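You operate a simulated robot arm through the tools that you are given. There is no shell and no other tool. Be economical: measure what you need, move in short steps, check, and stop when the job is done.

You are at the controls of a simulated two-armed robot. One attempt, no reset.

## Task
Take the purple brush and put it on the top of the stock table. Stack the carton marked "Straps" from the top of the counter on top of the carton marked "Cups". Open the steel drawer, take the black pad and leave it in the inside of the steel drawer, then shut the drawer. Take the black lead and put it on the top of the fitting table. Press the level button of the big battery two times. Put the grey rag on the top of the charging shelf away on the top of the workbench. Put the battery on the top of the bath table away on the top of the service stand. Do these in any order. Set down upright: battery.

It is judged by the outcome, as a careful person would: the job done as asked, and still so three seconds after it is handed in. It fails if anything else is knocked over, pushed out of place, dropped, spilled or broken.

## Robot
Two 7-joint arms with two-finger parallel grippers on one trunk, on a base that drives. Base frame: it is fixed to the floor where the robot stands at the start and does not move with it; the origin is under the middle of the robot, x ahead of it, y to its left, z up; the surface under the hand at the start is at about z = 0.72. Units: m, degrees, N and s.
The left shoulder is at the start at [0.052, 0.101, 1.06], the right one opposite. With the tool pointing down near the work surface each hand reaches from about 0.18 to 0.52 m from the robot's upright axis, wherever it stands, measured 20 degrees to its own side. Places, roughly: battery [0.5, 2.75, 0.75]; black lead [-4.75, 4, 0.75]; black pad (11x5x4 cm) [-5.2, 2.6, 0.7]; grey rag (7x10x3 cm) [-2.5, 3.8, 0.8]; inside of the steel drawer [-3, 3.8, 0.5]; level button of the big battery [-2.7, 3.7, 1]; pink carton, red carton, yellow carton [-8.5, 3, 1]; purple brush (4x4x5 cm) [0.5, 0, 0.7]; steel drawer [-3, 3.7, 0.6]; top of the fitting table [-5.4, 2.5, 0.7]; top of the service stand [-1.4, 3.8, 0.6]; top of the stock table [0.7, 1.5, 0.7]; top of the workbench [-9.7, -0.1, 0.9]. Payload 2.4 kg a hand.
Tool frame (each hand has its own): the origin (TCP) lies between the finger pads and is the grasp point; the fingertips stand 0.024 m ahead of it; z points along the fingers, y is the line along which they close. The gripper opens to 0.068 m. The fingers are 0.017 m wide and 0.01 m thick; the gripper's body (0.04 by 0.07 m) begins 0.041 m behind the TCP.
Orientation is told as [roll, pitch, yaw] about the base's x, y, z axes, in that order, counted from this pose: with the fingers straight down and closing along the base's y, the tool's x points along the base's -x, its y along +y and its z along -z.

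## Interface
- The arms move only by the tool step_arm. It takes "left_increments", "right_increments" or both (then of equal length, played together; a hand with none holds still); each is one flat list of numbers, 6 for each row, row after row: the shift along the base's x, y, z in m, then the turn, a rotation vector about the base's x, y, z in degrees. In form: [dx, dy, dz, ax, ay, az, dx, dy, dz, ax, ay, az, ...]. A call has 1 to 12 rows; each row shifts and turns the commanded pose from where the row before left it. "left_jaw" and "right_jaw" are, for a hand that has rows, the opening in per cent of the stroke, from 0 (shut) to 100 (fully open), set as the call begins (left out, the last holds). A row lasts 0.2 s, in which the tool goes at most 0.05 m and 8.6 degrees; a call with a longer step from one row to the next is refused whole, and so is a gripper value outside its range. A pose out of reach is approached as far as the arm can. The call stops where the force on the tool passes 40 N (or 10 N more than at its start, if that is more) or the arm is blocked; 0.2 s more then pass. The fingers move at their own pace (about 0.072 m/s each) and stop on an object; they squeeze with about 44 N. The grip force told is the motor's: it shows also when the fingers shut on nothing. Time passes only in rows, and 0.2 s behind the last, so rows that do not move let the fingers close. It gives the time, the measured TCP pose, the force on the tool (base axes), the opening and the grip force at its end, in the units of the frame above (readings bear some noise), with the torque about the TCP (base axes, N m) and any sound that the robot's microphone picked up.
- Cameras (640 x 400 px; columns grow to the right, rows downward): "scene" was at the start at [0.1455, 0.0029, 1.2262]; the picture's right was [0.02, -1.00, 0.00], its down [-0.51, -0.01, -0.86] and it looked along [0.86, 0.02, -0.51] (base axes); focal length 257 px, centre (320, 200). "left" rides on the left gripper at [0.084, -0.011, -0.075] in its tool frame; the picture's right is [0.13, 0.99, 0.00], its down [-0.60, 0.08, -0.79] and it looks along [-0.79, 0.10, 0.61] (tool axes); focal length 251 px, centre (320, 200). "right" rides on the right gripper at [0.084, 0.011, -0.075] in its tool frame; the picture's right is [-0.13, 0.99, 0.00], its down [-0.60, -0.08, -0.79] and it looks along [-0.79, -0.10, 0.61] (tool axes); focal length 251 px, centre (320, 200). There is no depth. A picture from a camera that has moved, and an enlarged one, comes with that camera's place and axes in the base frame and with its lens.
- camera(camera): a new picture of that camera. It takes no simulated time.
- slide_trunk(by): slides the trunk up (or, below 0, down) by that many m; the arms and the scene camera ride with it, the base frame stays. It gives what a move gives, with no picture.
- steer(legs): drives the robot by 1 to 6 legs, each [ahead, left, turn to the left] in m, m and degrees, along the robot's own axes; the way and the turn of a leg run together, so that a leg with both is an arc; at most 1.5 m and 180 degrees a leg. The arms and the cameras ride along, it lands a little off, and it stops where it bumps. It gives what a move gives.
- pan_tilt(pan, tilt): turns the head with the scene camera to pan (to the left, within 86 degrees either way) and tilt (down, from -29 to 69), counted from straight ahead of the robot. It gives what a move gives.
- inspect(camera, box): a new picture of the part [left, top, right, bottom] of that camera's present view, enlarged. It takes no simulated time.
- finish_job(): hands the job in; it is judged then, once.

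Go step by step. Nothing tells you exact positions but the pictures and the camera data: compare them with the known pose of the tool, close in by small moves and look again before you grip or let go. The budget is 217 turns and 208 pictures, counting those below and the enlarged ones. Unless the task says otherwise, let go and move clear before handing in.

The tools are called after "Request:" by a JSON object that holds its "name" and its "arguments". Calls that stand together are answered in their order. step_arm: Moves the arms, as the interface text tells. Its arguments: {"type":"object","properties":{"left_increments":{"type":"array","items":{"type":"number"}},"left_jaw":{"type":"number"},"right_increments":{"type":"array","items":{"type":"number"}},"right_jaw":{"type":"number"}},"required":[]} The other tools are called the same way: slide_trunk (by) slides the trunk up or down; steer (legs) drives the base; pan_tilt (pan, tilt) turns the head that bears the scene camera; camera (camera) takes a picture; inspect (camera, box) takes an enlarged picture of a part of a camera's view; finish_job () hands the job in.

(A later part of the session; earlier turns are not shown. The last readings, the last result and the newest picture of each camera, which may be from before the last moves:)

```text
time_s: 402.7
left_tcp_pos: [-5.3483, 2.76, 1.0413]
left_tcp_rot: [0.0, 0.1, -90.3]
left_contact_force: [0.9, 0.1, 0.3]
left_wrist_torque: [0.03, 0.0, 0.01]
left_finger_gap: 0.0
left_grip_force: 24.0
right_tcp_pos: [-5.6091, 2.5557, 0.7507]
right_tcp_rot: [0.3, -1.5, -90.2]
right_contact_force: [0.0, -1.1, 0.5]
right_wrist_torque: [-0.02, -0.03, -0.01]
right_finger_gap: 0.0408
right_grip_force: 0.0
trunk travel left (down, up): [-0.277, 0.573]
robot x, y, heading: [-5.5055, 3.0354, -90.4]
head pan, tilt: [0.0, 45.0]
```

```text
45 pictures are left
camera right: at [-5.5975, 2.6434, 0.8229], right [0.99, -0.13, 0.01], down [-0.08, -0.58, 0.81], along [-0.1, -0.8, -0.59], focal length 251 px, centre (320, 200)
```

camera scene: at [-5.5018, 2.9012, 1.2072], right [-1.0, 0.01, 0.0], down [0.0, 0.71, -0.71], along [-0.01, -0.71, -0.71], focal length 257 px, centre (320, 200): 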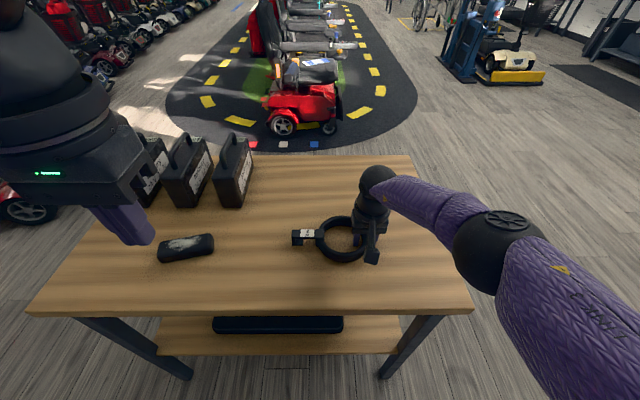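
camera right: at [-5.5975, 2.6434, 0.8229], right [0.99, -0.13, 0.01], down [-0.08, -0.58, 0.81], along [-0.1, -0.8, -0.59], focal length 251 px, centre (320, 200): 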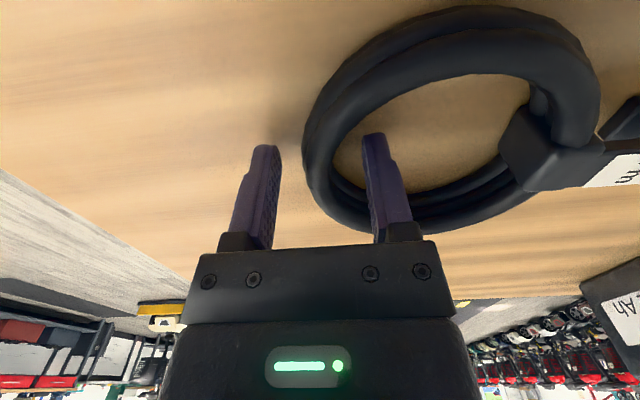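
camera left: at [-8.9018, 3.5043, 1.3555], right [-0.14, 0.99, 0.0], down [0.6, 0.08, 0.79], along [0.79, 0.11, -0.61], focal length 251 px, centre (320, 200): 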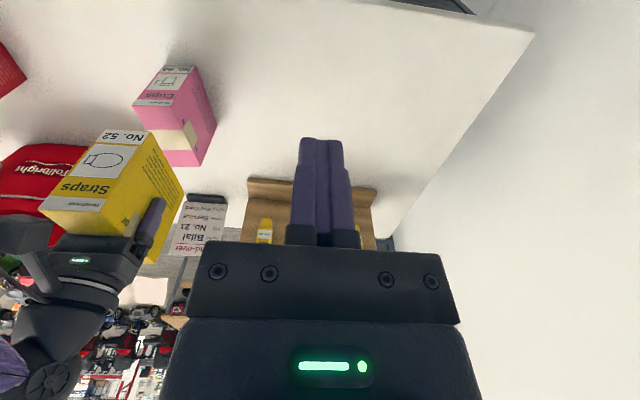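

Free. Rise and retract the right hand; then strafe left to bring the left hand near the pad.

Request:
{"name": "step_arm", "arguments": {"right_increments": [0, 0, 0.02, 0, 0, 0, 0, 0, 0.04, 0, 0, 0, 0, 0, 0.045, 0, 0, 0, 0, 0, 0.045, 0, 0, 0, 0, 0, 0.045, 0, 0, 0, -0.02, 0.035, 0.02, 0, 0, 0, -0.02, 0.04, 0, 0, 0, 0, 0, 0.045, 0, 0, 0, 0]}}

Request:
{"name": "steer", "arguments": {"legs": [[0, 0.21, 0.3]]}}

Request:
{"name": "step_arm", "arguments": {"left_increments": [0, 0, 0, 0, 0, 0, 0, 0, 0, 0, 0, 0, 0, 0, 0, 0, 0, 0], "left_jaw": 100}}

Request:
{"name": "camera", "arguments": {"camera": "scene"}}

Request:
{"name": "camera", "arguments": {"camera": "left"}}

```text
time_s: 404.5
left_tcp_pos: [-5.3472, 2.7596, 1.0398]
left_tcp_rot: [0.0, 0.0, -90.4]
left_contact_force: [-0.1, 0.1, 1.0]
left_wrist_torque: [0.01, 0.01, 0.02]
left_finger_gap: 0.0
left_grip_force: 23.5
right_tcp_pos: [-5.6467, 2.6777, 0.9654]
right_tcp_rot: [0.2, -1.6, -90.1]
right_contact_force: [-0.3, -0.3, 0.9]
right_wrist_torque: [0.03, 0.02, -0.03]
right_finger_gap: 0.0405
right_grip_force: 0.0
trunk travel left (down, up): [-0.277, 0.573]
robot x, y, heading: [-5.5066, 3.0324, -90.4]
head pan, tilt: [0.0, 45.0]
```

```text
time_s: 406.2
left_tcp_pos: [-5.1345, 2.7606, 1.0407]
left_tcp_rot: [0.0, 0.1, -90.0]
left_contact_force: [0.0, 0.6, -1.1]
left_wrist_torque: [-0.01, 0.04, 0.01]
left_finger_gap: 0.0
left_grip_force: 23.7
right_tcp_pos: [-5.4328, 2.676, 0.9645]
right_tcp_rot: [0.4, -1.5, -89.7]
right_contact_force: [0.3, -0.2, -0.8]
right_wrist_torque: [0.01, 0.01, 0.01]
right_finger_gap: 0.041
right_grip_force: 0.0
trunk travel left (down, up): [-0.277, 0.573]
robot x, y, heading: [-5.2937, 3.0296, -90.4]
head pan, tilt: [0.0, 45.0]
```

```text
time_s: 407.0
left_tcp_pos: [-5.1339, 2.7598, 1.0405]
left_tcp_rot: [0.0, 0.2, -90.0]
left_contact_force: [0.4, -0.4, 0.3]
left_wrist_torque: [-0.01, 0.01, -0.02]
left_finger_gap: 0.068
left_grip_force: 0.0
right_tcp_pos: [-5.4329, 2.6759, 0.963]
right_tcp_rot: [0.3, -1.5, -89.7]
right_contact_force: [0.7, -0.3, -0.3]
right_wrist_torque: [0.02, -0.05, 0.02]
right_finger_gap: 0.0408
right_grip_force: 0.0
trunk travel left (down, up): [-0.277, 0.573]
robot x, y, heading: [-5.2953, 3.0336, -90.3]
head pan, tilt: [0.0, 45.0]
```

```text
44 pictures are left
camera scene: at [-5.2921, 2.8989, 1.2069], right [-1.0, 0.0, 0.0], down [0.0, 0.71, -0.71], along [0.0, -0.71, -0.71], focal length 257 px, centre (320, 200)
```

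scene: 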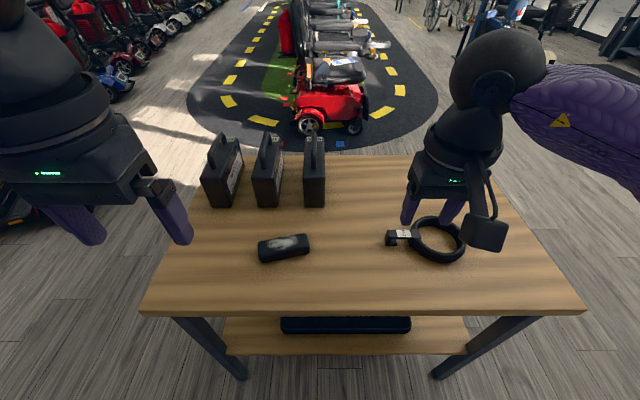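

```text
43 pictures are left
camera left: at [-5.1456, 2.8436, 1.1155], right [0.99, 0.13, 0.0], down [0.08, -0.6, 0.79], along [0.1, -0.79, -0.61], focal length 251 px, centre (320, 200)
```

left: 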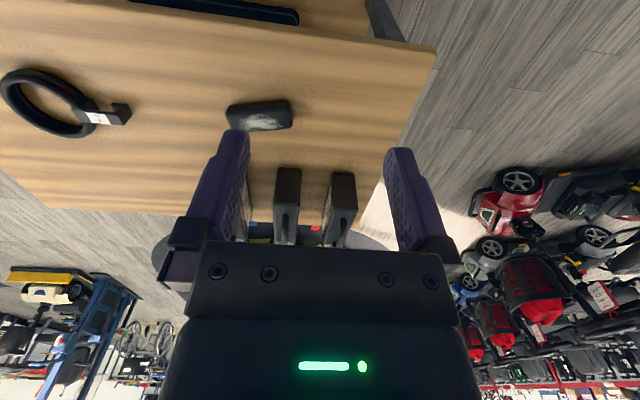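

The pad lies at (-5.215, 2.581), its long axis about 11° off x; I turn the left hand to close across its 5 cm width.

Request:
{"name": "step_arm", "arguments": {"left_increments": [0, 0, 0, 0, 0, -7.9, 0, 0, 0, 0, 0, -7.9, 0, 0, 0, 0, 0, -7.9, 0, 0, 0, 0, 0, -7.9, 0, 0, 0, 0, 0, -7.9, 0, 0, 0, 0, 0, -7.8, 0, 0, 0, 0, 0, -7.8, 0, 0, 0, 0, 0, -7.8, 0, 0, 0, 0, 0, -7.8, 0, 0, 0, 0, 0, -7.8]}}

```text
time_s: 409.2
left_tcp_pos: [-5.1543, 2.7769, 1.0371]
left_tcp_rot: [-0.1, 0.0, -168.5]
left_contact_force: [-0.1, 0.5, 0.2]
left_wrist_torque: [0.02, -0.01, 0.01]
left_finger_gap: 0.0681
left_grip_force: 0.0
left hand out of reach, approached as far as the arm can: row 9, 10
right_tcp_pos: [-5.433, 2.6763, 0.9641]
right_tcp_rot: [0.4, -1.5, -89.9]
right_contact_force: [0.6, -0.2, 0.2]
right_wrist_torque: [0.01, 0.0, -0.02]
right_finger_gap: 0.0408
right_grip_force: 0.1
trunk travel left (down, up): [-0.277, 0.573]
robot x, y, heading: [-5.2923, 3.033, -90.2]
head pan, tilt: [0.0, 45.0]
```

Request:
{"name": "step_arm", "arguments": {"left_increments": [-0.015, -0.045, 0, 0, 0, 0, -0.015, -0.045, 0, 0, 0, 0, -0.015, -0.045, -0.01, 0, 0, 0, -0.015, -0.045, -0.01, 0, 0, 0, 0, -0.015, -0.045, 0, 0, 0, 0, 0, -0.045, 0, 0, 0, 0, 0, -0.02, 0, 0, 0, 0, 0, 0, 0, 0, 0]}}

Request:
{"name": "camera", "arguments": {"camera": "left"}}

Request:
{"name": "camera", "arguments": {"camera": "scene"}}

```text
time_s: 411.0
left_tcp_pos: [-5.253, 2.7138, 0.9465]
left_tcp_rot: [-0.2, 0.0, -167.9]
left_contact_force: [0.2, 0.1, -0.1]
left_wrist_torque: [-0.01, 0.01, 0.02]
left_finger_gap: 0.0681
left_grip_force: 0.1
left hand out of reach, approached as far as the arm can: row 1, 2, 3, 4, 5, 7
right_tcp_pos: [-5.4334, 2.676, 0.9643]
right_tcp_rot: [0.3, -1.6, -89.7]
right_contact_force: [0.3, -1.2, 0.2]
right_wrist_torque: [0.03, -0.01, 0.01]
right_finger_gap: 0.041
right_grip_force: 0.0
trunk travel left (down, up): [-0.277, 0.573]
robot x, y, heading: [-5.293, 3.033, -90.2]
head pan, tilt: [0.0, 45.0]
```

```text
42 pictures are left
camera left: at [-5.1729, 2.7422, 1.0218], right [0.33, -0.94, 0.0], down [-0.57, -0.2, 0.79], along [-0.75, -0.26, -0.61], focal length 251 px, centre (320, 200)
```

left: 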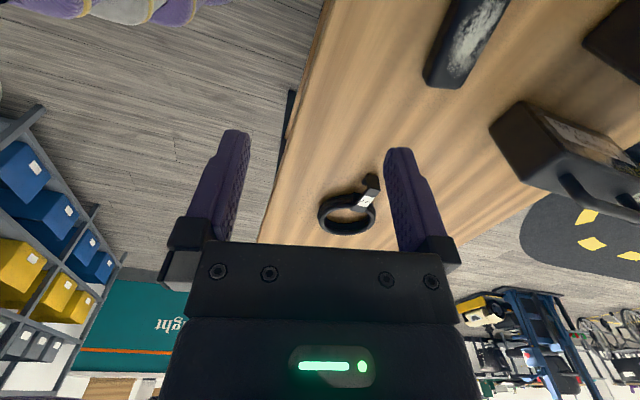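

```text
41 pictures are left
camera scene: at [-5.2922, 2.8989, 1.2069], right [-1.0, 0.0, 0.0], down [0.0, 0.71, -0.71], along [0.0, -0.71, -0.71], focal length 257 px, centre (320, 200)
```

scene: 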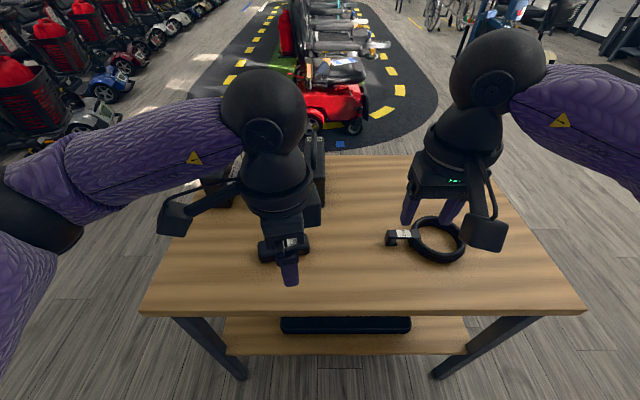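

The left wrist is at its limit that way, while the right hand can do this turn (as with the battery). I fold the left hand back, shift left, and turn the right hand.

Request:
{"name": "step_arm", "arguments": {"left_increments": [0, 0, 0.045, 0, 0, 0, 0, 0.02, 0.045, 0, 0, 7.9, 0.01, 0.045, 0.01, 0, 0, 7.9, 0.015, 0.045, 0, 0, 0, 7.9, 0.015, 0.045, 0, 0, 0, 7.9, 0.015, 0.03, 0, 0, 0, 7.9, 0, 0, 0, 0, 0, 7.8, 0, 0, 0, 0, 0, 7.8, 0, 0, 0, 0, 0, 7.8, 0, 0, 0, 0, 0, 7.8, 0, 0, 0, 0, 0, 7.8]}}

Request:
{"name": "steer", "arguments": {"legs": [[0, 0.17, 0]]}}

Request:
{"name": "step_arm", "arguments": {"right_increments": [0, 0.02, 0.03, 0, 0, -7.9, 0, 0, 0, 0, 0, -7.9, 0, 0, 0, 0, 0, -7.9, 0, 0, 0, 0, 0, -7.9, 0, 0, 0, 0, 0, -7.9, 0, 0, 0, 0, 0, -7.8, 0, 0, 0, 0, 0, -7.8, 0, 0, 0, 0, 0, -7.8, 0, 0, 0, 0, 0, -7.8, 0, 0, 0, 0, 0, -7.8], "right_jaw": 100}}

Request:
{"name": "camera", "arguments": {"camera": "scene"}}

```text
time_s: 413.4
left_tcp_pos: [-5.2023, 2.8919, 1.0525]
left_tcp_rot: [-0.5, 2.2, -88.7]
left_contact_force: [14.7, -9.9, 21.8]
left_wrist_torque: [2.58, 1.09, -1.24]
left_finger_gap: 0.0682
left_grip_force: 0.1
left hand out of reach, approached as far as the arm can: row 6
right_tcp_pos: [-5.4338, 2.6763, 0.9638]
right_tcp_rot: [0.3, -1.5, -89.7]
right_contact_force: [0.5, -1.0, -0.3]
right_wrist_torque: [0.01, -0.04, 0.01]
right_finger_gap: 0.0408
right_grip_force: 0.0
trunk travel left (down, up): [-0.277, 0.573]
robot x, y, heading: [-5.2947, 3.0324, -90.3]
head pan, tilt: [0.0, 45.0]
```

```text
time_s: 414.1
left_tcp_pos: [-5.1939, 2.8908, 1.0514]
left_tcp_rot: [0.1, 3.2, -88.2]
left_contact_force: [-2.6, -3.2, 5.3]
left_wrist_torque: [0.69, -0.1, 0.16]
left_finger_gap: 0.068
left_grip_force: 0.2
right_tcp_pos: [-5.4258, 2.6756, 0.9645]
right_tcp_rot: [0.3, -1.5, -89.8]
right_contact_force: [-0.1, -0.9, -0.4]
right_wrist_torque: [-0.02, 0.0, 0.0]
right_finger_gap: 0.0408
right_grip_force: 0.0
trunk travel left (down, up): [-0.277, 0.573]
robot x, y, heading: [-5.283, 3.0321, -90.2]
head pan, tilt: [0.0, 45.0]
stopped in leg 1: the force on the tool passed its limit at 43 N (the readings are from after the stop); the commanded pose is now the measured one
```

```text
time_s: 416.4
left_tcp_pos: [-5.1937, 2.8917, 1.0522]
left_tcp_rot: [-0.2, 3.1, -88.4]
left_contact_force: [-0.3, -0.2, 1.4]
left_wrist_torque: [0.19, -0.03, 0.09]
left_finger_gap: 0.0679
left_grip_force: 0.2
right_tcp_pos: [-5.4263, 2.6957, 0.9954]
right_tcp_rot: [0.3, -1.5, -168.3]
right_contact_force: [0.2, -0.6, 0.5]
right_wrist_torque: [-0.04, -0.04, -0.01]
right_finger_gap: 0.0678
right_grip_force: 0.0
trunk travel left (down, up): [-0.277, 0.573]
robot x, y, heading: [-5.286, 3.0359, -90.0]
head pan, tilt: [0.0, 45.0]
```

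```text
40 pictures are left
camera scene: at [-5.2579, 2.8977, 1.2177], right [-0.95, -0.3, 0.0], down [-0.18, 0.58, -0.79], along [0.24, -0.75, -0.61], focal length 257 px, centre (320, 200)
```

scene: 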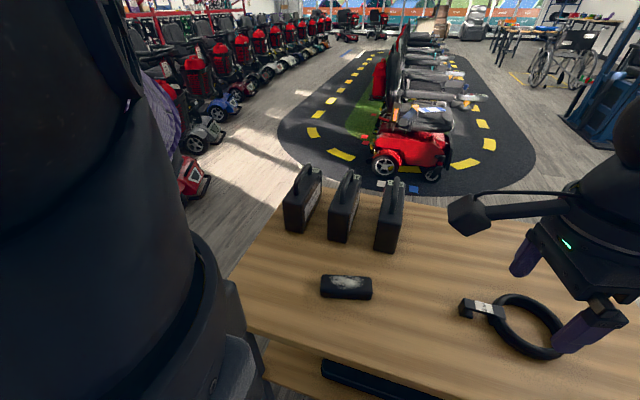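

The left hand came too close to my own head. I move it forward and outward, and re-centre the head.

Request:
{"name": "step_arm", "arguments": {"left_increments": [0.01, -0.035, 0, 0, 0, 0, 0.02, -0.04, 0, 0, 0, 0, 0.03, -0.035, 0, 0, 0, 0, 0.03, 0, 0, 0, 0, 0, 0, 0, 0, 3, 0, 0, 0, 0, 0, 0, 0, 0]}}

Request:
{"name": "pan_tilt", "arguments": {"pan": 0, "tilt": 45}}

Request:
{"name": "steer", "arguments": {"legs": [[0, 0.14, 0]]}}

Request:
{"name": "camera", "arguments": {"camera": "scene"}}

```text
time_s: 417.8
left_tcp_pos: [-5.1037, 2.7853, 1.0536]
left_tcp_rot: [-0.3, 5.7, -88.5]
left_contact_force: [1.0, 0.0, -0.6]
left_wrist_torque: [-0.01, 0.03, 0.01]
left_finger_gap: 0.068
left_grip_force: 0.0
right_tcp_pos: [-5.4257, 2.6953, 0.993]
right_tcp_rot: [0.4, -1.5, -168.3]
right_contact_force: [0.2, -0.5, -0.3]
right_wrist_torque: [-0.03, -0.01, 0.01]
right_finger_gap: 0.0679
right_grip_force: 0.1
trunk travel left (down, up): [-0.277, 0.573]
robot x, y, heading: [-5.2832, 3.03, -90.2]
head pan, tilt: [0.0, 45.0]
```

```text
time_s: 418.4
left_tcp_pos: [-5.1033, 2.7859, 1.0551]
left_tcp_rot: [-0.4, 5.8, -88.5]
left_contact_force: [0.8, 1.1, 0.6]
left_wrist_torque: [-0.02, 0.0, 0.06]
left_finger_gap: 0.0678
left_grip_force: 0.0
right_tcp_pos: [-5.4269, 2.6956, 0.9931]
right_tcp_rot: [0.3, -1.5, -168.3]
right_contact_force: [-1.1, 0.0, -0.7]
right_wrist_torque: [-0.03, -0.02, 0.04]
right_finger_gap: 0.0682
right_grip_force: 0.1
trunk travel left (down, up): [-0.277, 0.573]
robot x, y, heading: [-5.2857, 3.0299, -90.0]
head pan, tilt: [0.0, 45.0]
```

```text
time_s: 419.7
left_tcp_pos: [-4.9667, 2.7855, 1.0529]
left_tcp_rot: [-0.2, 5.6, -88.5]
left_contact_force: [-0.2, -0.9, -0.3]
left_wrist_torque: [0.02, -0.06, -0.01]
left_finger_gap: 0.0679
left_grip_force: 0.1
right_tcp_pos: [-5.2867, 2.6946, 0.9949]
right_tcp_rot: [0.2, -1.4, -168.2]
right_contact_force: [-0.1, -0.2, -0.6]
right_wrist_torque: [0.01, -0.02, 0.02]
right_finger_gap: 0.0683
right_grip_force: 0.1
trunk travel left (down, up): [-0.277, 0.573]
robot x, y, heading: [-5.1513, 3.036, -90.2]
head pan, tilt: [0.0, 45.0]
```

```text
39 pictures are left
camera scene: at [-5.1463, 2.8985, 1.2069], right [-1.0, 0.0, 0.0], down [0.0, 0.71, -0.71], along [0.0, -0.71, -0.71], focal length 257 px, centre (320, 200)
```

scene: 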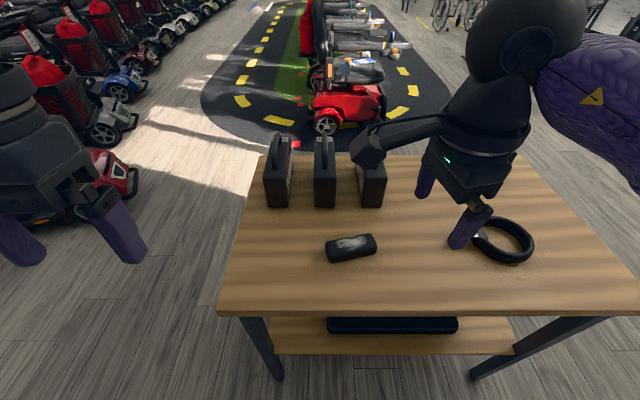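

Request:
{"name": "step_arm", "arguments": {"right_increments": [0.025, -0.038, 0, 0, 0, 0, 0.025, -0.038, 0, 0, 0, 0, 0.024, -0.041, 0, 0, 0, 0, 0, 0, -0.045, 0, 0, 0, 0, 0, -0.045, 0, 0, 0, 0, 0, -0.03, 0, 0, 0, 0, 0, 0, 0, 0, 0]}}

Request:
{"name": "camera", "arguments": {"camera": "right"}}

Request:
{"name": "inspect", "arguments": {"camera": "scene", "box": [270, 150, 450, 290]}}

```text
time_s: 421.3
left_tcp_pos: [-4.9656, 2.7851, 1.0543]
left_tcp_rot: [-0.3, 5.7, -88.4]
left_contact_force: [-0.5, -0.1, -0.4]
left_wrist_torque: [-0.05, 0.03, 0.0]
left_finger_gap: 0.068
left_grip_force: 0.1
right_tcp_pos: [-5.2137, 2.5808, 0.8725]
right_tcp_rot: [0.3, -1.6, -168.2]
right_contact_force: [-0.4, -0.3, 0.6]
right_wrist_torque: [-0.02, 0.03, 0.04]
right_finger_gap: 0.068
right_grip_force: 0.1
trunk travel left (down, up): [-0.277, 0.573]
robot x, y, heading: [-5.1462, 3.0328, -90.1]
head pan, tilt: [0.0, 45.0]
```

```text
38 pictures are left
camera right: at [-5.1267, 2.5901, 0.9453], right [0.08, -1.0, 0.01], down [-0.59, -0.04, 0.81], along [-0.81, -0.07, -0.59], focal length 251 px, centre (320, 200)
```

right: 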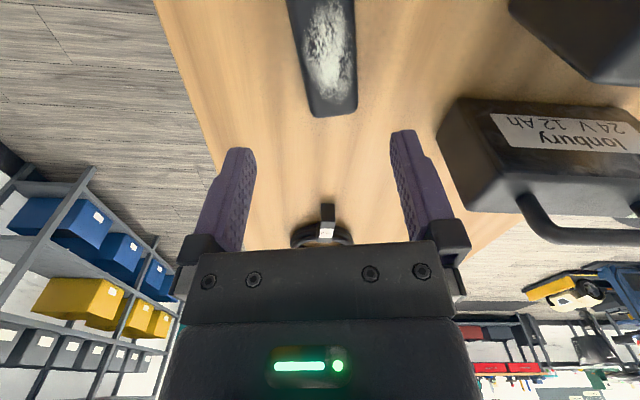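

```text
2.86 times, centred on (360, 220) of scene
camera zoom: at [-5.1465, 2.8984, 1.2069], right [-1.0, 0.0, 0.0], down [0.0, 0.71, -0.71], along [0.0, -0.71, -0.71], focal length 735 px, centre (206, 143)
```

zoom: 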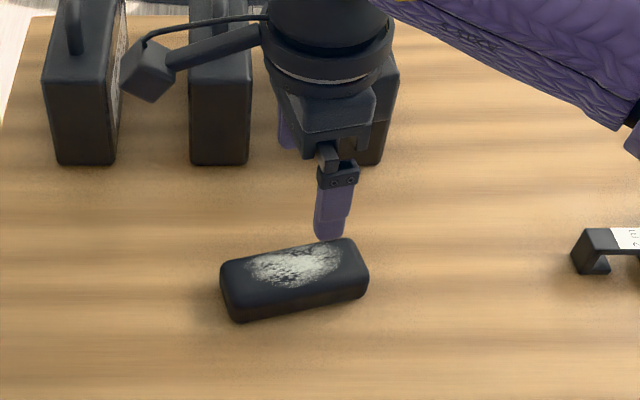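

Hand is well aligned over the pad. Descend and grip.

Request:
{"name": "step_arm", "arguments": {"right_increments": [0.005, -0.004, -0.04, 0, 0, 0, 0, 0, -0.04, 0, 0, 0, 0, 0, -0.025, 0, 0, 0, 0, 0, -0.012, 0, 0, 0, 0, 0, -0.005, 0, 0, 0]}}

Request:
{"name": "camera", "arguments": {"camera": "right"}}

```text
time_s: 422.5
left_tcp_pos: [-4.9651, 2.784, 1.0529]
left_tcp_rot: [-0.3, 5.7, -88.4]
left_contact_force: [0.5, 0.9, 0.0]
left_wrist_torque: [0.02, 0.02, -0.01]
left_finger_gap: 0.068
left_grip_force: 0.0
right_tcp_pos: [-5.2084, 2.5734, 0.7486]
right_tcp_rot: [0.3, -1.5, -168.1]
right_contact_force: [0.1, -0.6, -0.1]
right_wrist_torque: [-0.02, 0.0, -0.02]
right_finger_gap: 0.0679
right_grip_force: 0.1
trunk travel left (down, up): [-0.277, 0.573]
robot x, y, heading: [-5.146, 3.031, -89.9]
head pan, tilt: [0.0, 45.0]
```

```text
36 pictures are left
camera right: at [-5.1207, 2.583, 0.8213], right [0.08, -1.0, 0.01], down [-0.59, -0.04, 0.81], along [-0.81, -0.07, -0.59], focal length 251 px, centre (320, 200)
```

right: 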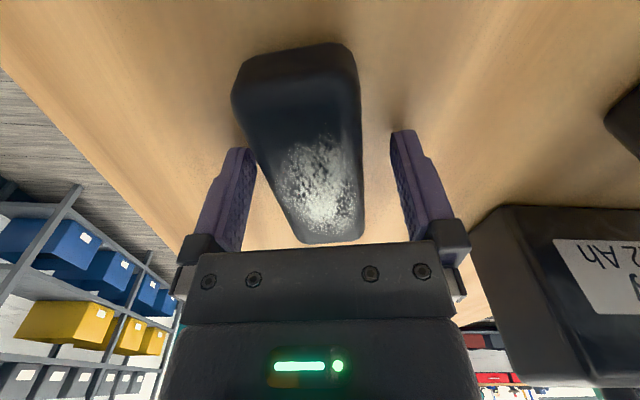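

Request:
{"name": "step_arm", "arguments": {"right_increments": [0, 0, 0, 0, 0, 0, 0, 0, 0, 0, 0, 0, 0, 0, 0, 0, 0, 0], "right_jaw": 0}}

Request:
{"name": "step_arm", "arguments": {"right_increments": [0, 0, 0.02, 0, 0, 0, 0, 0, 0.04, 0, 0, 0, 0, 0, 0.045, 0, 0, 0, 0, 0, 0.045, 0, 0, 0, 0, 0, 0.045, 0, 0, 0, -0.02, 0.035, 0.02, 0, 0, 0, -0.02, 0.04, 0, 0, 0, 0]}}

Request:
{"name": "camera", "arguments": {"camera": "right"}}

```text
time_s: 423.3
left_tcp_pos: [-4.9651, 2.7859, 1.0534]
left_tcp_rot: [-0.4, 5.7, -88.4]
left_contact_force: [1.0, 0.9, -0.6]
left_wrist_torque: [0.03, -0.03, 0.02]
left_finger_gap: 0.068
left_grip_force: 0.0
right_tcp_pos: [-5.2074, 2.5743, 0.7494]
right_tcp_rot: [0.3, -1.6, -168.2]
right_contact_force: [0.7, 0.9, -0.6]
right_wrist_torque: [-0.02, 0.02, 0.04]
right_finger_gap: 0.0445
right_grip_force: 44.2
trunk travel left (down, up): [-0.277, 0.573]
robot x, y, heading: [-5.1502, 3.0302, -90.1]
head pan, tilt: [0.0, 45.0]
```

```text
time_s: 424.9
left_tcp_pos: [-4.9649, 2.7856, 1.0529]
left_tcp_rot: [-0.4, 5.7, -88.4]
left_contact_force: [-0.3, 0.2, 0.2]
left_wrist_torque: [-0.02, -0.01, -0.01]
left_finger_gap: 0.0678
left_grip_force: 0.0
right_tcp_pos: [-5.2487, 2.6511, 0.9679]
right_tcp_rot: [0.3, -1.5, -168.3]
right_contact_force: [0.2, -1.1, -1.3]
right_wrist_torque: [-0.01, 0.0, -0.01]
right_finger_gap: 0.0442
right_grip_force: 43.7
trunk travel left (down, up): [-0.277, 0.573]
robot x, y, heading: [-5.1504, 3.0309, -90.2]
head pan, tilt: [0.0, 45.0]
```

```text
35 pictures are left
camera right: at [-5.1621, 2.6598, 1.0408], right [0.08, -1.0, 0.01], down [-0.59, -0.04, 0.81], along [-0.81, -0.07, -0.59], focal length 251 px, centre (320, 200)
```

right: 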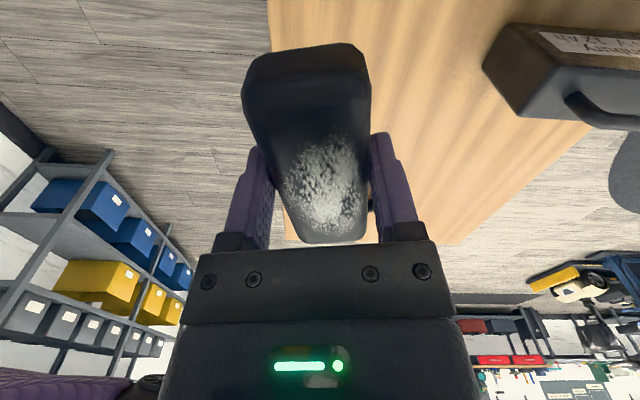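

Pad held. Now back off, turn around and travel to the steel drawer at x ≈ -3.

Request:
{"name": "steer", "arguments": {"legs": [[-0.13, 0, 0], [0, 0, 90], [0, 0, 90], [-0.15, -1.5, 0], [0, -0.6, 0]]}}

Request:
{"name": "pan_tilt", "arguments": {"pan": 0, "tilt": 40}}

Request:
{"name": "camera", "arguments": {"camera": "scene"}}

```text
refused: leg 4 is longer than a leg can be; nothing moved
```

```text
time_s: 425.5
left_tcp_pos: [-4.9655, 2.7849, 1.0537]
left_tcp_rot: [-0.2, 5.7, -88.4]
left_contact_force: [0.2, 0.2, 0.4]
left_wrist_torque: [-0.03, 0.01, 0.0]
left_finger_gap: 0.0682
left_grip_force: 0.1
right_tcp_pos: [-5.2479, 2.6505, 0.9684]
right_tcp_rot: [0.2, -1.5, -168.2]
right_contact_force: [0.0, -0.4, -1.2]
right_wrist_torque: [0.03, -0.02, -0.02]
right_finger_gap: 0.0442
right_grip_force: 44.0
trunk travel left (down, up): [-0.277, 0.573]
robot x, y, heading: [-5.1495, 3.0335, -90.3]
head pan, tilt: [0.0, 40.0]
```

```text
34 pictures are left
camera scene: at [-5.1466, 2.8947, 1.2141], right [-1.0, 0.0, 0.0], down [0.0, 0.64, -0.77], along [0.0, -0.77, -0.64], focal length 257 px, centre (320, 200)
```

scene: 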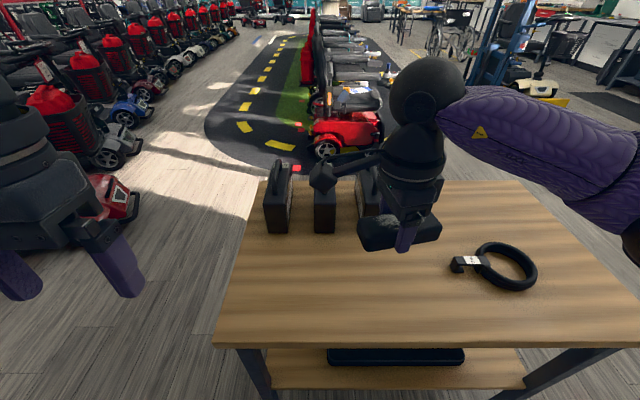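

Request:
{"name": "steer", "arguments": {"legs": [[-0.13, 0, 0], [0, 0, 90], [0, 0, 90], [-0.12, -1.4, 0], [0, -0.7, 0]]}}

Request:
{"name": "camera", "arguments": {"camera": "scene"}}

```text
time_s: 444.3
left_tcp_pos: [-3.2677, 3.2921, 1.0545]
left_tcp_rot: [-0.3, 5.7, 92.7]
left_contact_force: [0.9, 0.4, 0.1]
left_wrist_torque: [0.0, 0.05, -0.03]
left_finger_gap: 0.0679
left_grip_force: 0.1
right_tcp_pos: [-2.9868, 3.4309, 0.9683]
right_tcp_rot: [0.4, -1.6, 12.8]
right_contact_force: [0.1, 0.0, -0.7]
right_wrist_torque: [-0.01, 0.05, 0.0]
right_finger_gap: 0.0444
right_grip_force: 43.7
trunk travel left (down, up): [-0.277, 0.573]
robot x, y, heading: [-3.0822, 3.0481, 90.8]
head pan, tilt: [0.0, 40.0]
```

```text
33 pictures are left
camera scene: at [-3.0819, 3.1876, 1.2142], right [1.0, 0.02, 0.0], down [0.01, -0.64, -0.77], along [-0.01, 0.77, -0.64], focal length 257 px, centre (320, 200)
```

scene: 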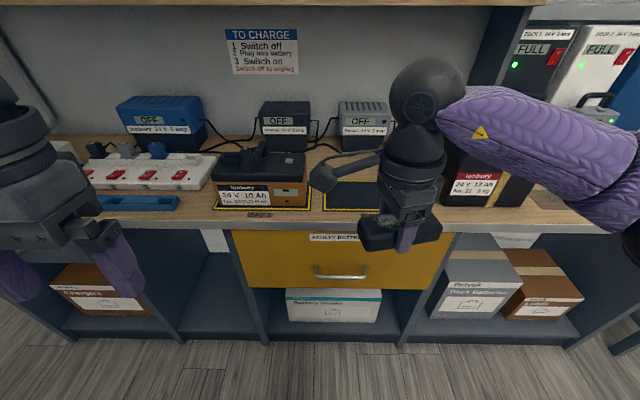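

Request:
{"name": "inspect", "arguments": {"camera": "scene", "box": [220, 205, 470, 300]}}

```text
2.56 times, centred on (345, 252) of scene
camera zoom: at [-3.0819, 3.1876, 1.2142], right [1.0, 0.02, 0.0], down [0.01, -0.64, -0.77], along [-0.01, 0.77, -0.64], focal length 658 px, centre (256, 66)
```

zoom: 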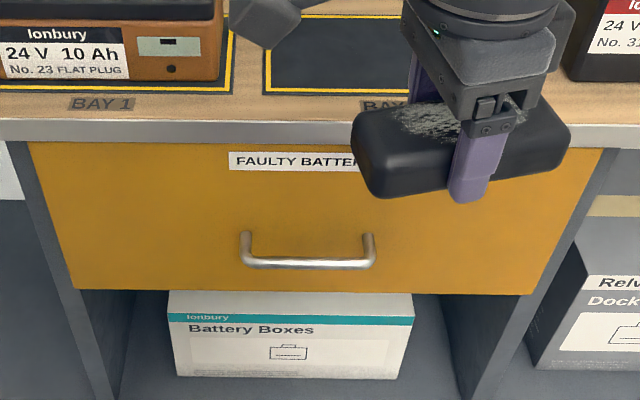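

Handle bar: centre x ≈ -3.035, y ≈ 3.576, z ≈ 0.629, standing 3.4 cm off the drawer face. I'll hook it from above with the closed left fingers tilted ~22°. First position the base, tilt the hand and lower the trunk.

Request:
{"name": "steer", "arguments": {"legs": [[0.08, -0.13, -0.8]]}}

Request:
{"name": "step_arm", "arguments": {"left_increments": [0, 0, 0, 7, 0, -2.5, 0, 0, 0, 7, 0, 0, 0, 0, 0, 7, 0, 0, 0, 0, 0, 6.7, 0, 0], "right_increments": [0.01, -0.04, 0, 0, 0, 0, 0.01, -0.04, 0, 0, 0, 0, 0.01, -0.01, 0, 0, 0, 0, 0, 0, 0, 0, 0, 0], "left_jaw": 0}}

Request:
{"name": "slide_trunk", "arguments": {"by": -0.2}}

```text
time_s: 445.7
left_tcp_pos: [-3.1349, 3.375, 1.0537]
left_tcp_rot: [-0.4, 5.7, 91.8]
left_contact_force: [-0.3, -0.4, -0.2]
left_wrist_torque: [0.03, 0.02, 0.03]
left_finger_gap: 0.0679
left_grip_force: 0.0
right_tcp_pos: [-2.852, 3.5115, 0.9681]
right_tcp_rot: [0.2, -1.3, 11.9]
right_contact_force: [0.7, 0.5, -1.5]
right_wrist_torque: [0.0, 0.01, 0.03]
right_finger_gap: 0.0441
right_grip_force: 44.2
trunk travel left (down, up): [-0.277, 0.573]
robot x, y, heading: [-2.9528, 3.1294, 89.9]
head pan, tilt: [0.0, 40.0]
```

```text
time_s: 446.7
left_tcp_pos: [-3.1346, 3.3761, 1.0544]
left_tcp_rot: [-0.1, -22.1, 89.2]
left_contact_force: [-0.6, -0.5, -0.8]
left_wrist_torque: [0.02, -0.01, 0.0]
left_finger_gap: 0.0001
left_grip_force: 23.8
right_tcp_pos: [-2.8214, 3.419, 0.9682]
right_tcp_rot: [0.2, -1.6, 11.9]
right_contact_force: [-0.6, 0.6, -2.3]
right_wrist_torque: [0.0, 0.01, -0.01]
right_finger_gap: 0.0445
right_grip_force: 43.7
trunk travel left (down, up): [-0.277, 0.573]
robot x, y, heading: [-2.9536, 3.1264, 90.0]
head pan, tilt: [0.0, 40.0]
```

```text
time_s: 447.6
left_tcp_pos: [-3.1354, 3.3777, 0.9999]
left_tcp_rot: [-0.5, -22.0, 89.8]
left_contact_force: [4.6, 8.1, 7.6]
left_wrist_torque: [-1.29, 0.09, 0.62]
left_finger_gap: 0.0
left_grip_force: 23.6
right_tcp_pos: [-2.8217, 3.4212, 0.9131]
right_tcp_rot: [-0.1, -1.5, 12.0]
right_contact_force: [0.1, 0.2, -0.5]
right_wrist_torque: [0.01, -0.03, 0.01]
right_finger_gap: 0.0441
right_grip_force: 43.9
trunk travel left (down, up): [-0.224, 0.625]
robot x, y, heading: [-2.9525, 3.1285, 89.9]
head pan, tilt: [0.0, 40.0]
stopped: the force on the tool passed its limit at 60 N (the readings are from after the stop); the commanded pose is now the measured one
```

The tilted left hand's camera touched my own body; I move the hand forward before lowering further.

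Request:
{"name": "step_arm", "arguments": {"left_increments": [0, 0.03, 0.02, 0, 0, 0, 0.02, 0.04, 0, 0, 0, 0, 0.03, 0.035, 0, 0, 0, 0, 0.03, 0.02, 0, 0, 0, 0, 0, 0, 0, 0, 0, 0]}}

Request:
{"name": "slide_trunk", "arguments": {"by": -0.15}}

Request:
{"name": "camera", "arguments": {"camera": "scene"}}

```text
time_s: 448.8
left_tcp_pos: [-3.0521, 3.5047, 1.0224]
left_tcp_rot: [-0.3, -22.0, 89.7]
left_contact_force: [0.1, 1.1, -0.6]
left_wrist_torque: [0.0, 0.03, 0.0]
left_finger_gap: 0.0001
left_grip_force: 23.4
right_tcp_pos: [-2.8223, 3.4218, 0.9146]
right_tcp_rot: [0.0, -1.6, 11.9]
right_contact_force: [-0.5, 1.2, -1.4]
right_wrist_torque: [0.04, 0.03, -0.01]
right_finger_gap: 0.0443
right_grip_force: 44.1
trunk travel left (down, up): [-0.224, 0.625]
robot x, y, heading: [-2.951, 3.1278, 90.3]
head pan, tilt: [0.0, 40.0]
```

```text
time_s: 450.5
left_tcp_pos: [-3.0554, 3.5029, 0.8707]
left_tcp_rot: [-0.4, -22.1, 89.6]
left_contact_force: [-0.3, 0.0, 1.0]
left_wrist_torque: [0.0, 0.01, 0.02]
left_finger_gap: 0.0002
left_grip_force: 23.2
right_tcp_pos: [-2.8221, 3.4212, 0.7649]
right_tcp_rot: [0.0, -1.4, 12.0]
right_contact_force: [-0.7, 0.1, -1.0]
right_wrist_torque: [-0.02, 0.08, -0.03]
right_finger_gap: 0.0442
right_grip_force: 44.2
trunk travel left (down, up): [-0.074, 0.775]
robot x, y, heading: [-2.952, 3.1275, 90.1]
head pan, tilt: [0.0, 40.0]
```

```text
31 pictures are left
camera scene: at [-2.9512, 3.3266, 1.0063], right [1.0, 0.0, 0.0], down [0.0, -0.64, -0.77], along [0.0, 0.77, -0.64], focal length 257 px, centre (320, 200)
```

scene: 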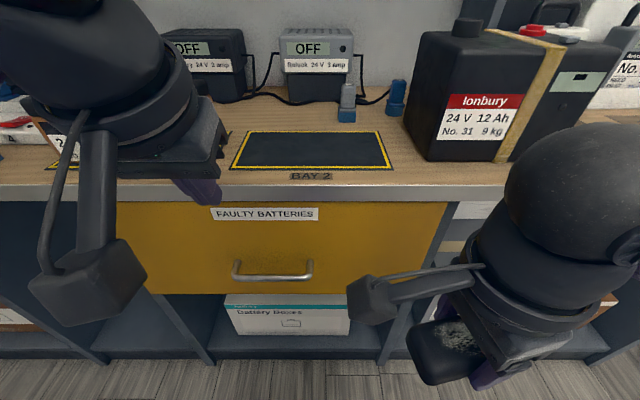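

Handle re-measured: bar at (x -3.03, y 3.579, z 0.628). Lower in front, then move over the gap behind the bar.

Request:
{"name": "step_arm", "arguments": {"left_increments": [0.01, 0, -0.045, 0, 0, 0, 0.01, 0, -0.045, 0, 0, 0, 0, 0, -0.045, 0, 0, 0, 0, 0, -0.036, 0, 0, 0, 0, 0.04, 0, 0, 0, 0, 0, 0.03, 0, 0, 0, 0, 0, 0.014, 0, 0, 0, 0, 0, 0, 0, 0, 0, 0]}}

Request:
{"name": "inspect", "arguments": {"camera": "scene", "box": [180, 180, 380, 310]}}

Request:
{"name": "camera", "arguments": {"camera": "left"}}

```text
time_s: 452.3
left_tcp_pos: [-3.0343, 3.5858, 0.6988]
left_tcp_rot: [-0.3, -21.9, 89.6]
left_contact_force: [-2.0, -19.4, -4.4]
left_wrist_torque: [0.98, -0.16, 0.35]
left_finger_gap: 0.0
left_grip_force: 23.3
right_tcp_pos: [-2.8221, 3.421, 0.7655]
right_tcp_rot: [0.0, -1.5, 12.0]
right_contact_force: [0.7, -0.7, -0.4]
right_wrist_torque: [0.01, 0.01, -0.01]
right_finger_gap: 0.0446
right_grip_force: 44.6
trunk travel left (down, up): [-0.074, 0.775]
robot x, y, heading: [-2.9529, 3.1294, 90.0]
head pan, tilt: [0.0, 40.0]
```

```text
3.08 times, centred on (280, 245) of scene
camera zoom: at [-2.9515, 3.325, 1.0064], right [1.0, 0.0, 0.0], down [0.0, -0.64, -0.77], along [0.0, 0.77, -0.64], focal length 791 px, centre (443, 62)
```

zoom: 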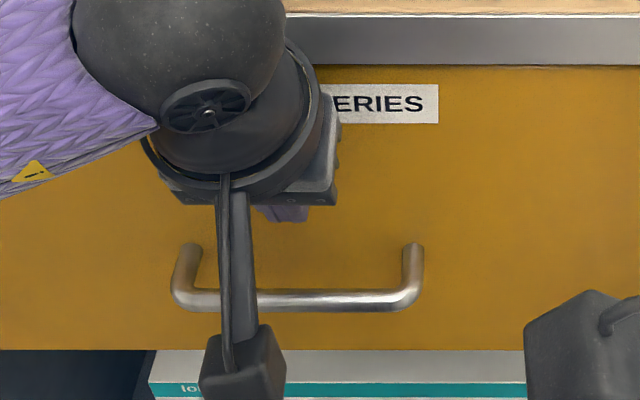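

```text
29 pictures are left
camera left: at [-3.0248, 3.4803, 0.7364], right [-0.99, -0.11, -0.05], down [-0.08, 0.26, 0.96], along [-0.09, 0.96, -0.27], focal length 251 px, centre (320, 200)
```

left: 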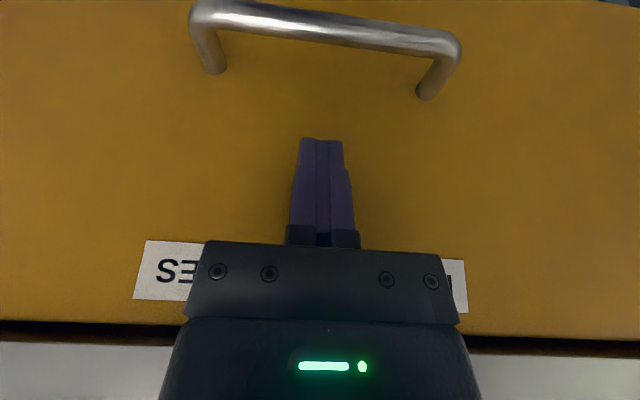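

Fingertips just touch the face. Back off 3 mm and slide down behind the bar.

Request:
{"name": "step_arm", "arguments": {"left_increments": [0, -0.004, 0, 0, 0, 0, 0, 0, -0.02, 0, 0, 0, 0, 0, -0.02, 0, 0, 0, 0, 0, -0.015, 0, 0, 0, 0, 0, -0.01, 0, 0, 0, 0, 0, 0, 0, 0, 0]}}

Request:
{"name": "camera", "arguments": {"camera": "left"}}

```text
time_s: 453.7
left_tcp_pos: [-3.0345, 3.5833, 0.6349]
left_tcp_rot: [-0.5, -22.2, 89.7]
left_contact_force: [-1.6, 1.6, 13.8]
left_wrist_torque: [0.56, 0.03, 0.13]
left_finger_gap: 0.0002
left_grip_force: 23.5
right_tcp_pos: [-2.8228, 3.421, 0.765]
right_tcp_rot: [0.1, -1.5, 12.0]
right_contact_force: [0.5, -0.3, -1.1]
right_wrist_torque: [-0.02, -0.04, 0.01]
right_finger_gap: 0.0442
right_grip_force: 43.2
trunk travel left (down, up): [-0.074, 0.775]
robot x, y, heading: [-2.9527, 3.1289, 90.2]
head pan, tilt: [0.0, 40.0]
```

```text
28 pictures are left
camera left: at [-3.0252, 3.4779, 0.672], right [-0.99, -0.11, -0.05], down [-0.08, 0.26, 0.96], along [-0.09, 0.96, -0.27], focal length 251 px, centre (320, 200)
```

left: 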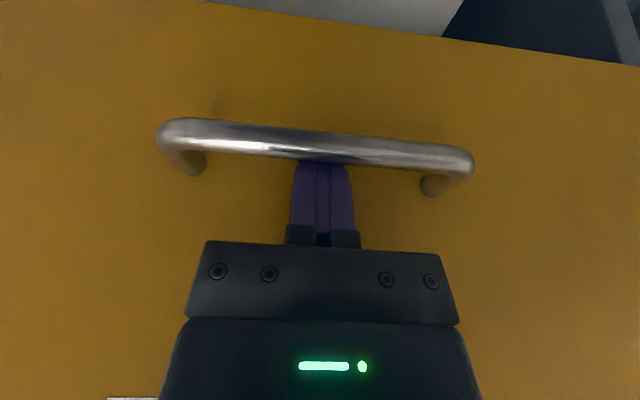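

The fingertips are behind the bar. Pull: first a small arm pull to test.

Request:
{"name": "step_arm", "arguments": {"left_increments": [0, -0.01, 0, 0, 0, 0, 0, -0.015, 0, 0, 0, 0, 0, -0.02, 0, 0, 0, 0, 0, -0.02, 0, 0, 0, 0, 0, 0, 0, 0, 0, 0]}}

Request:
{"name": "camera", "arguments": {"camera": "scene"}}

```text
time_s: 454.9
left_tcp_pos: [-3.0351, 3.5184, 0.6355]
left_tcp_rot: [-0.3, -21.8, 89.6]
left_contact_force: [8.2, -0.6, -23.9]
left_wrist_torque: [2.78, -0.22, 0.72]
left_finger_gap: 0.0
left_grip_force: 23.3
right_tcp_pos: [-2.8223, 3.4216, 0.7621]
right_tcp_rot: [-0.2, -1.4, 11.9]
right_contact_force: [0.0, 0.0, -1.0]
right_wrist_torque: [0.0, 0.0, 0.0]
right_finger_gap: 0.0445
right_grip_force: 43.7
trunk travel left (down, up): [-0.074, 0.775]
robot x, y, heading: [-2.9527, 3.1283, 90.2]
head pan, tilt: [0.0, 40.0]
```

```text
27 pictures are left
camera scene: at [-2.9507, 3.3274, 1.0057], right [1.0, 0.0, 0.0], down [0.0, -0.64, -0.77], along [0.0, 0.77, -0.64], focal length 257 px, centre (320, 200)
```

scene: 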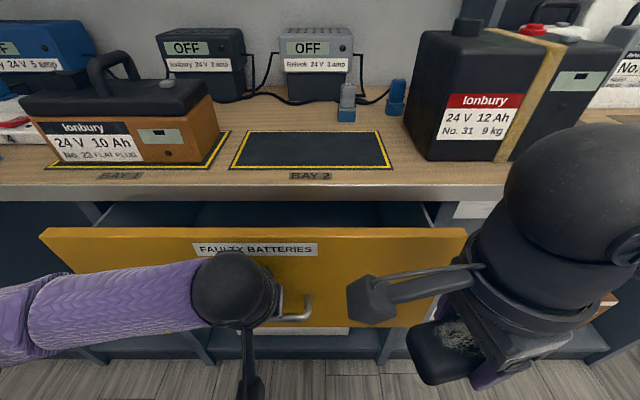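

The drawer slides open. Drive back to open it further.

Request:
{"name": "steer", "arguments": {"legs": [[-0.13, 0, 0]]}}

Request:
{"name": "step_arm", "arguments": {"left_increments": [0, -0.015, 0, 0, 0, 0, 0, -0.015, 0, 0, 0, 0, 0, -0.015, 0, 0, 0, 0, 0, 0, 0, 0, 0, 0]}}

Request:
{"name": "camera", "arguments": {"camera": "scene"}}

```text
time_s: 456.2
left_tcp_pos: [-3.0357, 3.385, 0.636]
left_tcp_rot: [-0.3, -22.0, 89.6]
left_contact_force: [0.0, -2.3, 0.7]
left_wrist_torque: [0.14, -0.02, 0.03]
left_finger_gap: 0.0
left_grip_force: 23.6
right_tcp_pos: [-2.8226, 3.2881, 0.7636]
right_tcp_rot: [0.0, -1.5, 11.9]
right_contact_force: [-0.5, 0.1, -1.2]
right_wrist_torque: [-0.01, 0.04, -0.02]
right_finger_gap: 0.0445
right_grip_force: 44.1
trunk travel left (down, up): [-0.074, 0.775]
robot x, y, heading: [-2.9504, 2.9987, 90.0]
head pan, tilt: [0.0, 40.0]
```

```text
time_s: 457.2
left_tcp_pos: [-3.0359, 3.3409, 0.6364]
left_tcp_rot: [-0.3, -22.0, 89.6]
left_contact_force: [0.3, 0.5, -0.4]
left_wrist_torque: [-0.02, -0.03, 0.03]
left_finger_gap: 0.0
left_grip_force: 23.6
right_tcp_pos: [-2.8221, 3.2876, 0.7637]
right_tcp_rot: [0.0, -1.4, 11.9]
right_contact_force: [0.4, -0.1, -1.3]
right_wrist_torque: [-0.01, -0.01, 0.03]
right_finger_gap: 0.0446
right_grip_force: 43.5
trunk travel left (down, up): [-0.074, 0.775]
robot x, y, heading: [-2.9536, 2.9974, 90.0]
head pan, tilt: [0.0, 40.0]
```

```text
26 pictures are left
camera scene: at [-2.9509, 3.193, 1.0062], right [1.0, 0.0, 0.0], down [0.0, -0.64, -0.77], along [0.0, 0.77, -0.64], focal length 257 px, centre (320, 200)
```

scene: 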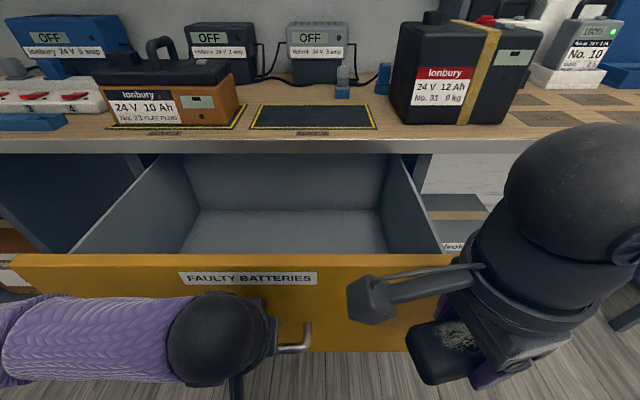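

Drawer open 22 cm, empty inside. I raise the right hand with the pad over the drawer rim and bring it above the opening.

Request:
{"name": "step_arm", "arguments": {"right_increments": [0, 0, 0.045, 0, 0, 0, 0, 0, 0.045, 0, 0, 0, -0.02, 0.036, 0, 0, 0, 0, -0.02, 0.036, 0, 0, 0, 0, -0.02, 0.037, 0, 0, 0, 0, -0.02, 0.037, 0, 0, 0, 0, -0.02, 0.036, 0, 0, 0, 0, 0, 0, 0, 0, 0, 0]}}

Request:
{"name": "camera", "arguments": {"camera": "scene"}}

Request:
{"name": "camera", "arguments": {"camera": "right"}}

```text
time_s: 459.0
left_tcp_pos: [-3.0366, 3.3415, 0.6371]
left_tcp_rot: [-0.4, -22.0, 89.6]
left_contact_force: [0.0, -1.0, 0.3]
left_wrist_torque: [-0.03, 0.01, -0.01]
left_finger_gap: 0.0
left_grip_force: 23.8
right_tcp_pos: [-2.9224, 3.4699, 0.8536]
right_tcp_rot: [0.0, -1.5, 12.0]
right_contact_force: [-0.3, -0.1, -0.5]
right_wrist_torque: [-0.04, 0.02, -0.01]
right_finger_gap: 0.0443
right_grip_force: 43.8
trunk travel left (down, up): [-0.074, 0.775]
robot x, y, heading: [-2.9533, 2.9935, 90.1]
head pan, tilt: [0.0, 40.0]
```

```text
25 pictures are left
camera scene: at [-2.9511, 3.193, 1.0062], right [1.0, 0.0, 0.0], down [0.0, -0.64, -0.77], along [0.0, 0.77, -0.64], focal length 257 px, centre (320, 200)
```

scene: 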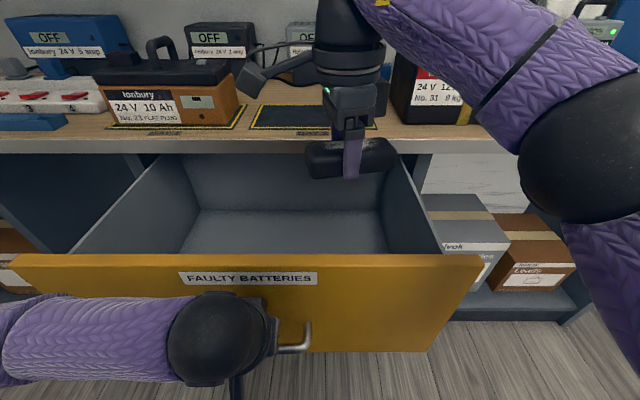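

```text
24 pictures are left
camera right: at [-3.0083, 3.4649, 0.9247], right [-0.08, 1.0, 0.0], down [0.59, 0.04, 0.81], along [0.81, 0.07, -0.59], focal length 251 px, centre (320, 200)
```

right: 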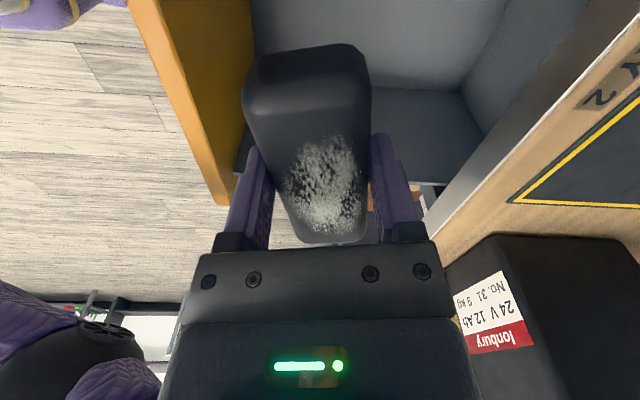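

Position is inside the opening; shift 5 cm left and lower the pad into the drawer.

Request:
{"name": "step_arm", "arguments": {"right_increments": [-0.045, 0.008, 0, 0, 0, 0, 0, 0, -0.04, 0, 0, 0, 0, 0, -0.045, 0, 0, 0, 0, 0, -0.045, 0, 0, 0, 0, 0, -0.045, 0, 0, 0, 0, 0, -0.03, 0, 0, 0, 0, 0, 0, 0, 0, 0]}}

Request:
{"name": "camera", "arguments": {"camera": "scene"}}

Request:
{"name": "camera", "arguments": {"camera": "right"}}

```text
time_s: 460.6
left_tcp_pos: [-3.0353, 3.3415, 0.6378]
left_tcp_rot: [-0.3, -22.0, 89.6]
left_contact_force: [0.0, -0.3, 0.8]
left_wrist_torque: [0.03, -0.01, 0.0]
left_finger_gap: 0.0002
left_grip_force: 23.0
right_tcp_pos: [-2.9695, 3.4772, 0.6491]
right_tcp_rot: [-0.1, -1.5, 11.9]
right_contact_force: [0.7, 0.3, -1.8]
right_wrist_torque: [0.0, 0.03, 0.04]
right_finger_gap: 0.0445
right_grip_force: 43.9
trunk travel left (down, up): [-0.074, 0.775]
robot x, y, heading: [-2.9502, 2.995, 90.0]
head pan, tilt: [0.0, 40.0]
```

```text
23 pictures are left
camera scene: at [-2.9511, 3.193, 1.0062], right [1.0, 0.0, 0.0], down [0.0, -0.64, -0.77], along [0.0, 0.77, -0.64], focal length 257 px, centre (320, 200)
```

scene: 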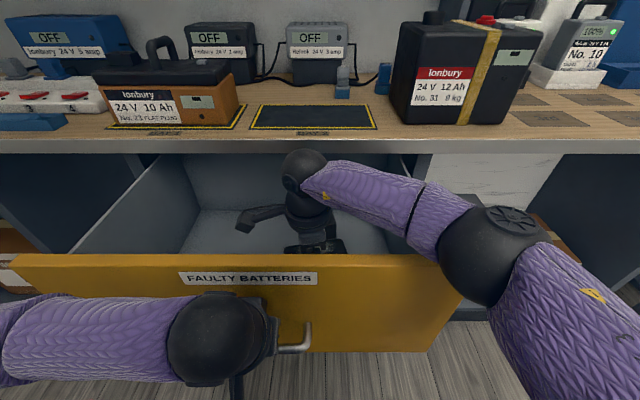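

```text
22 pictures are left
camera right: at [-3.0535, 3.4716, 0.7204], right [-0.08, 1.0, 0.0], down [0.59, 0.04, 0.81], along [0.81, 0.06, -0.59], focal length 251 px, centre (320, 200)
```

right: 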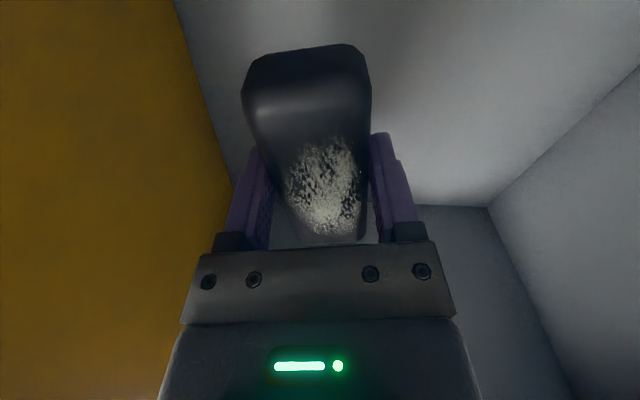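

Request:
{"name": "step_arm", "arguments": {"right_increments": [0, 0, -0.015, 0, 0, 0, 0, 0, -0.012, 0, 0, 0, 0, 0, -0.01, 0, 0, 0, 0, 0, -0.008, 0, 0, 0, 0, 0, -0.006, 0, 0, 0, 0, 0, -0.006, 0, 0, 0, 0, 0, -0.006, 0, 0, 0, 0, 0, -0.006, 0, 0, 0]}}

Request:
{"name": "camera", "arguments": {"camera": "scene"}}

```text
time_s: 462.1
left_tcp_pos: [-3.0359, 3.336, 0.6394]
left_tcp_rot: [-0.3, -21.9, 89.3]
left_contact_force: [0.9, -0.7, -0.2]
left_wrist_torque: [-0.01, 0.01, -0.02]
left_finger_gap: 0.0
left_grip_force: 23.4
right_tcp_pos: [-2.966, 3.483, 0.6101]
right_tcp_rot: [2.1, -1.7, 11.4]
right_contact_force: [0.6, 0.5, -0.8]
right_wrist_torque: [-0.01, 0.0, -0.05]
right_finger_gap: 0.0443
right_grip_force: 43.3
trunk travel left (down, up): [-0.074, 0.775]
robot x, y, heading: [-2.9537, 2.9973, 90.1]
head pan, tilt: [0.0, 40.0]
stopped in row 7 (left hand): the force on the tool passed its limit at 42 N (the readings are from after the stop); the commanded pose is now the measured one
```

```text
21 pictures are left
camera scene: at [-2.9512, 3.1867, 1.0082], right [1.0, 0.0, 0.0], down [0.0, -0.64, -0.77], along [0.0, 0.77, -0.64], focal length 257 px, centre (320, 200)
```

scene: 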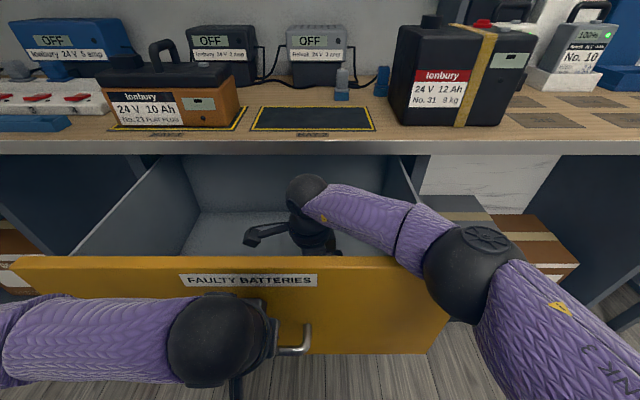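

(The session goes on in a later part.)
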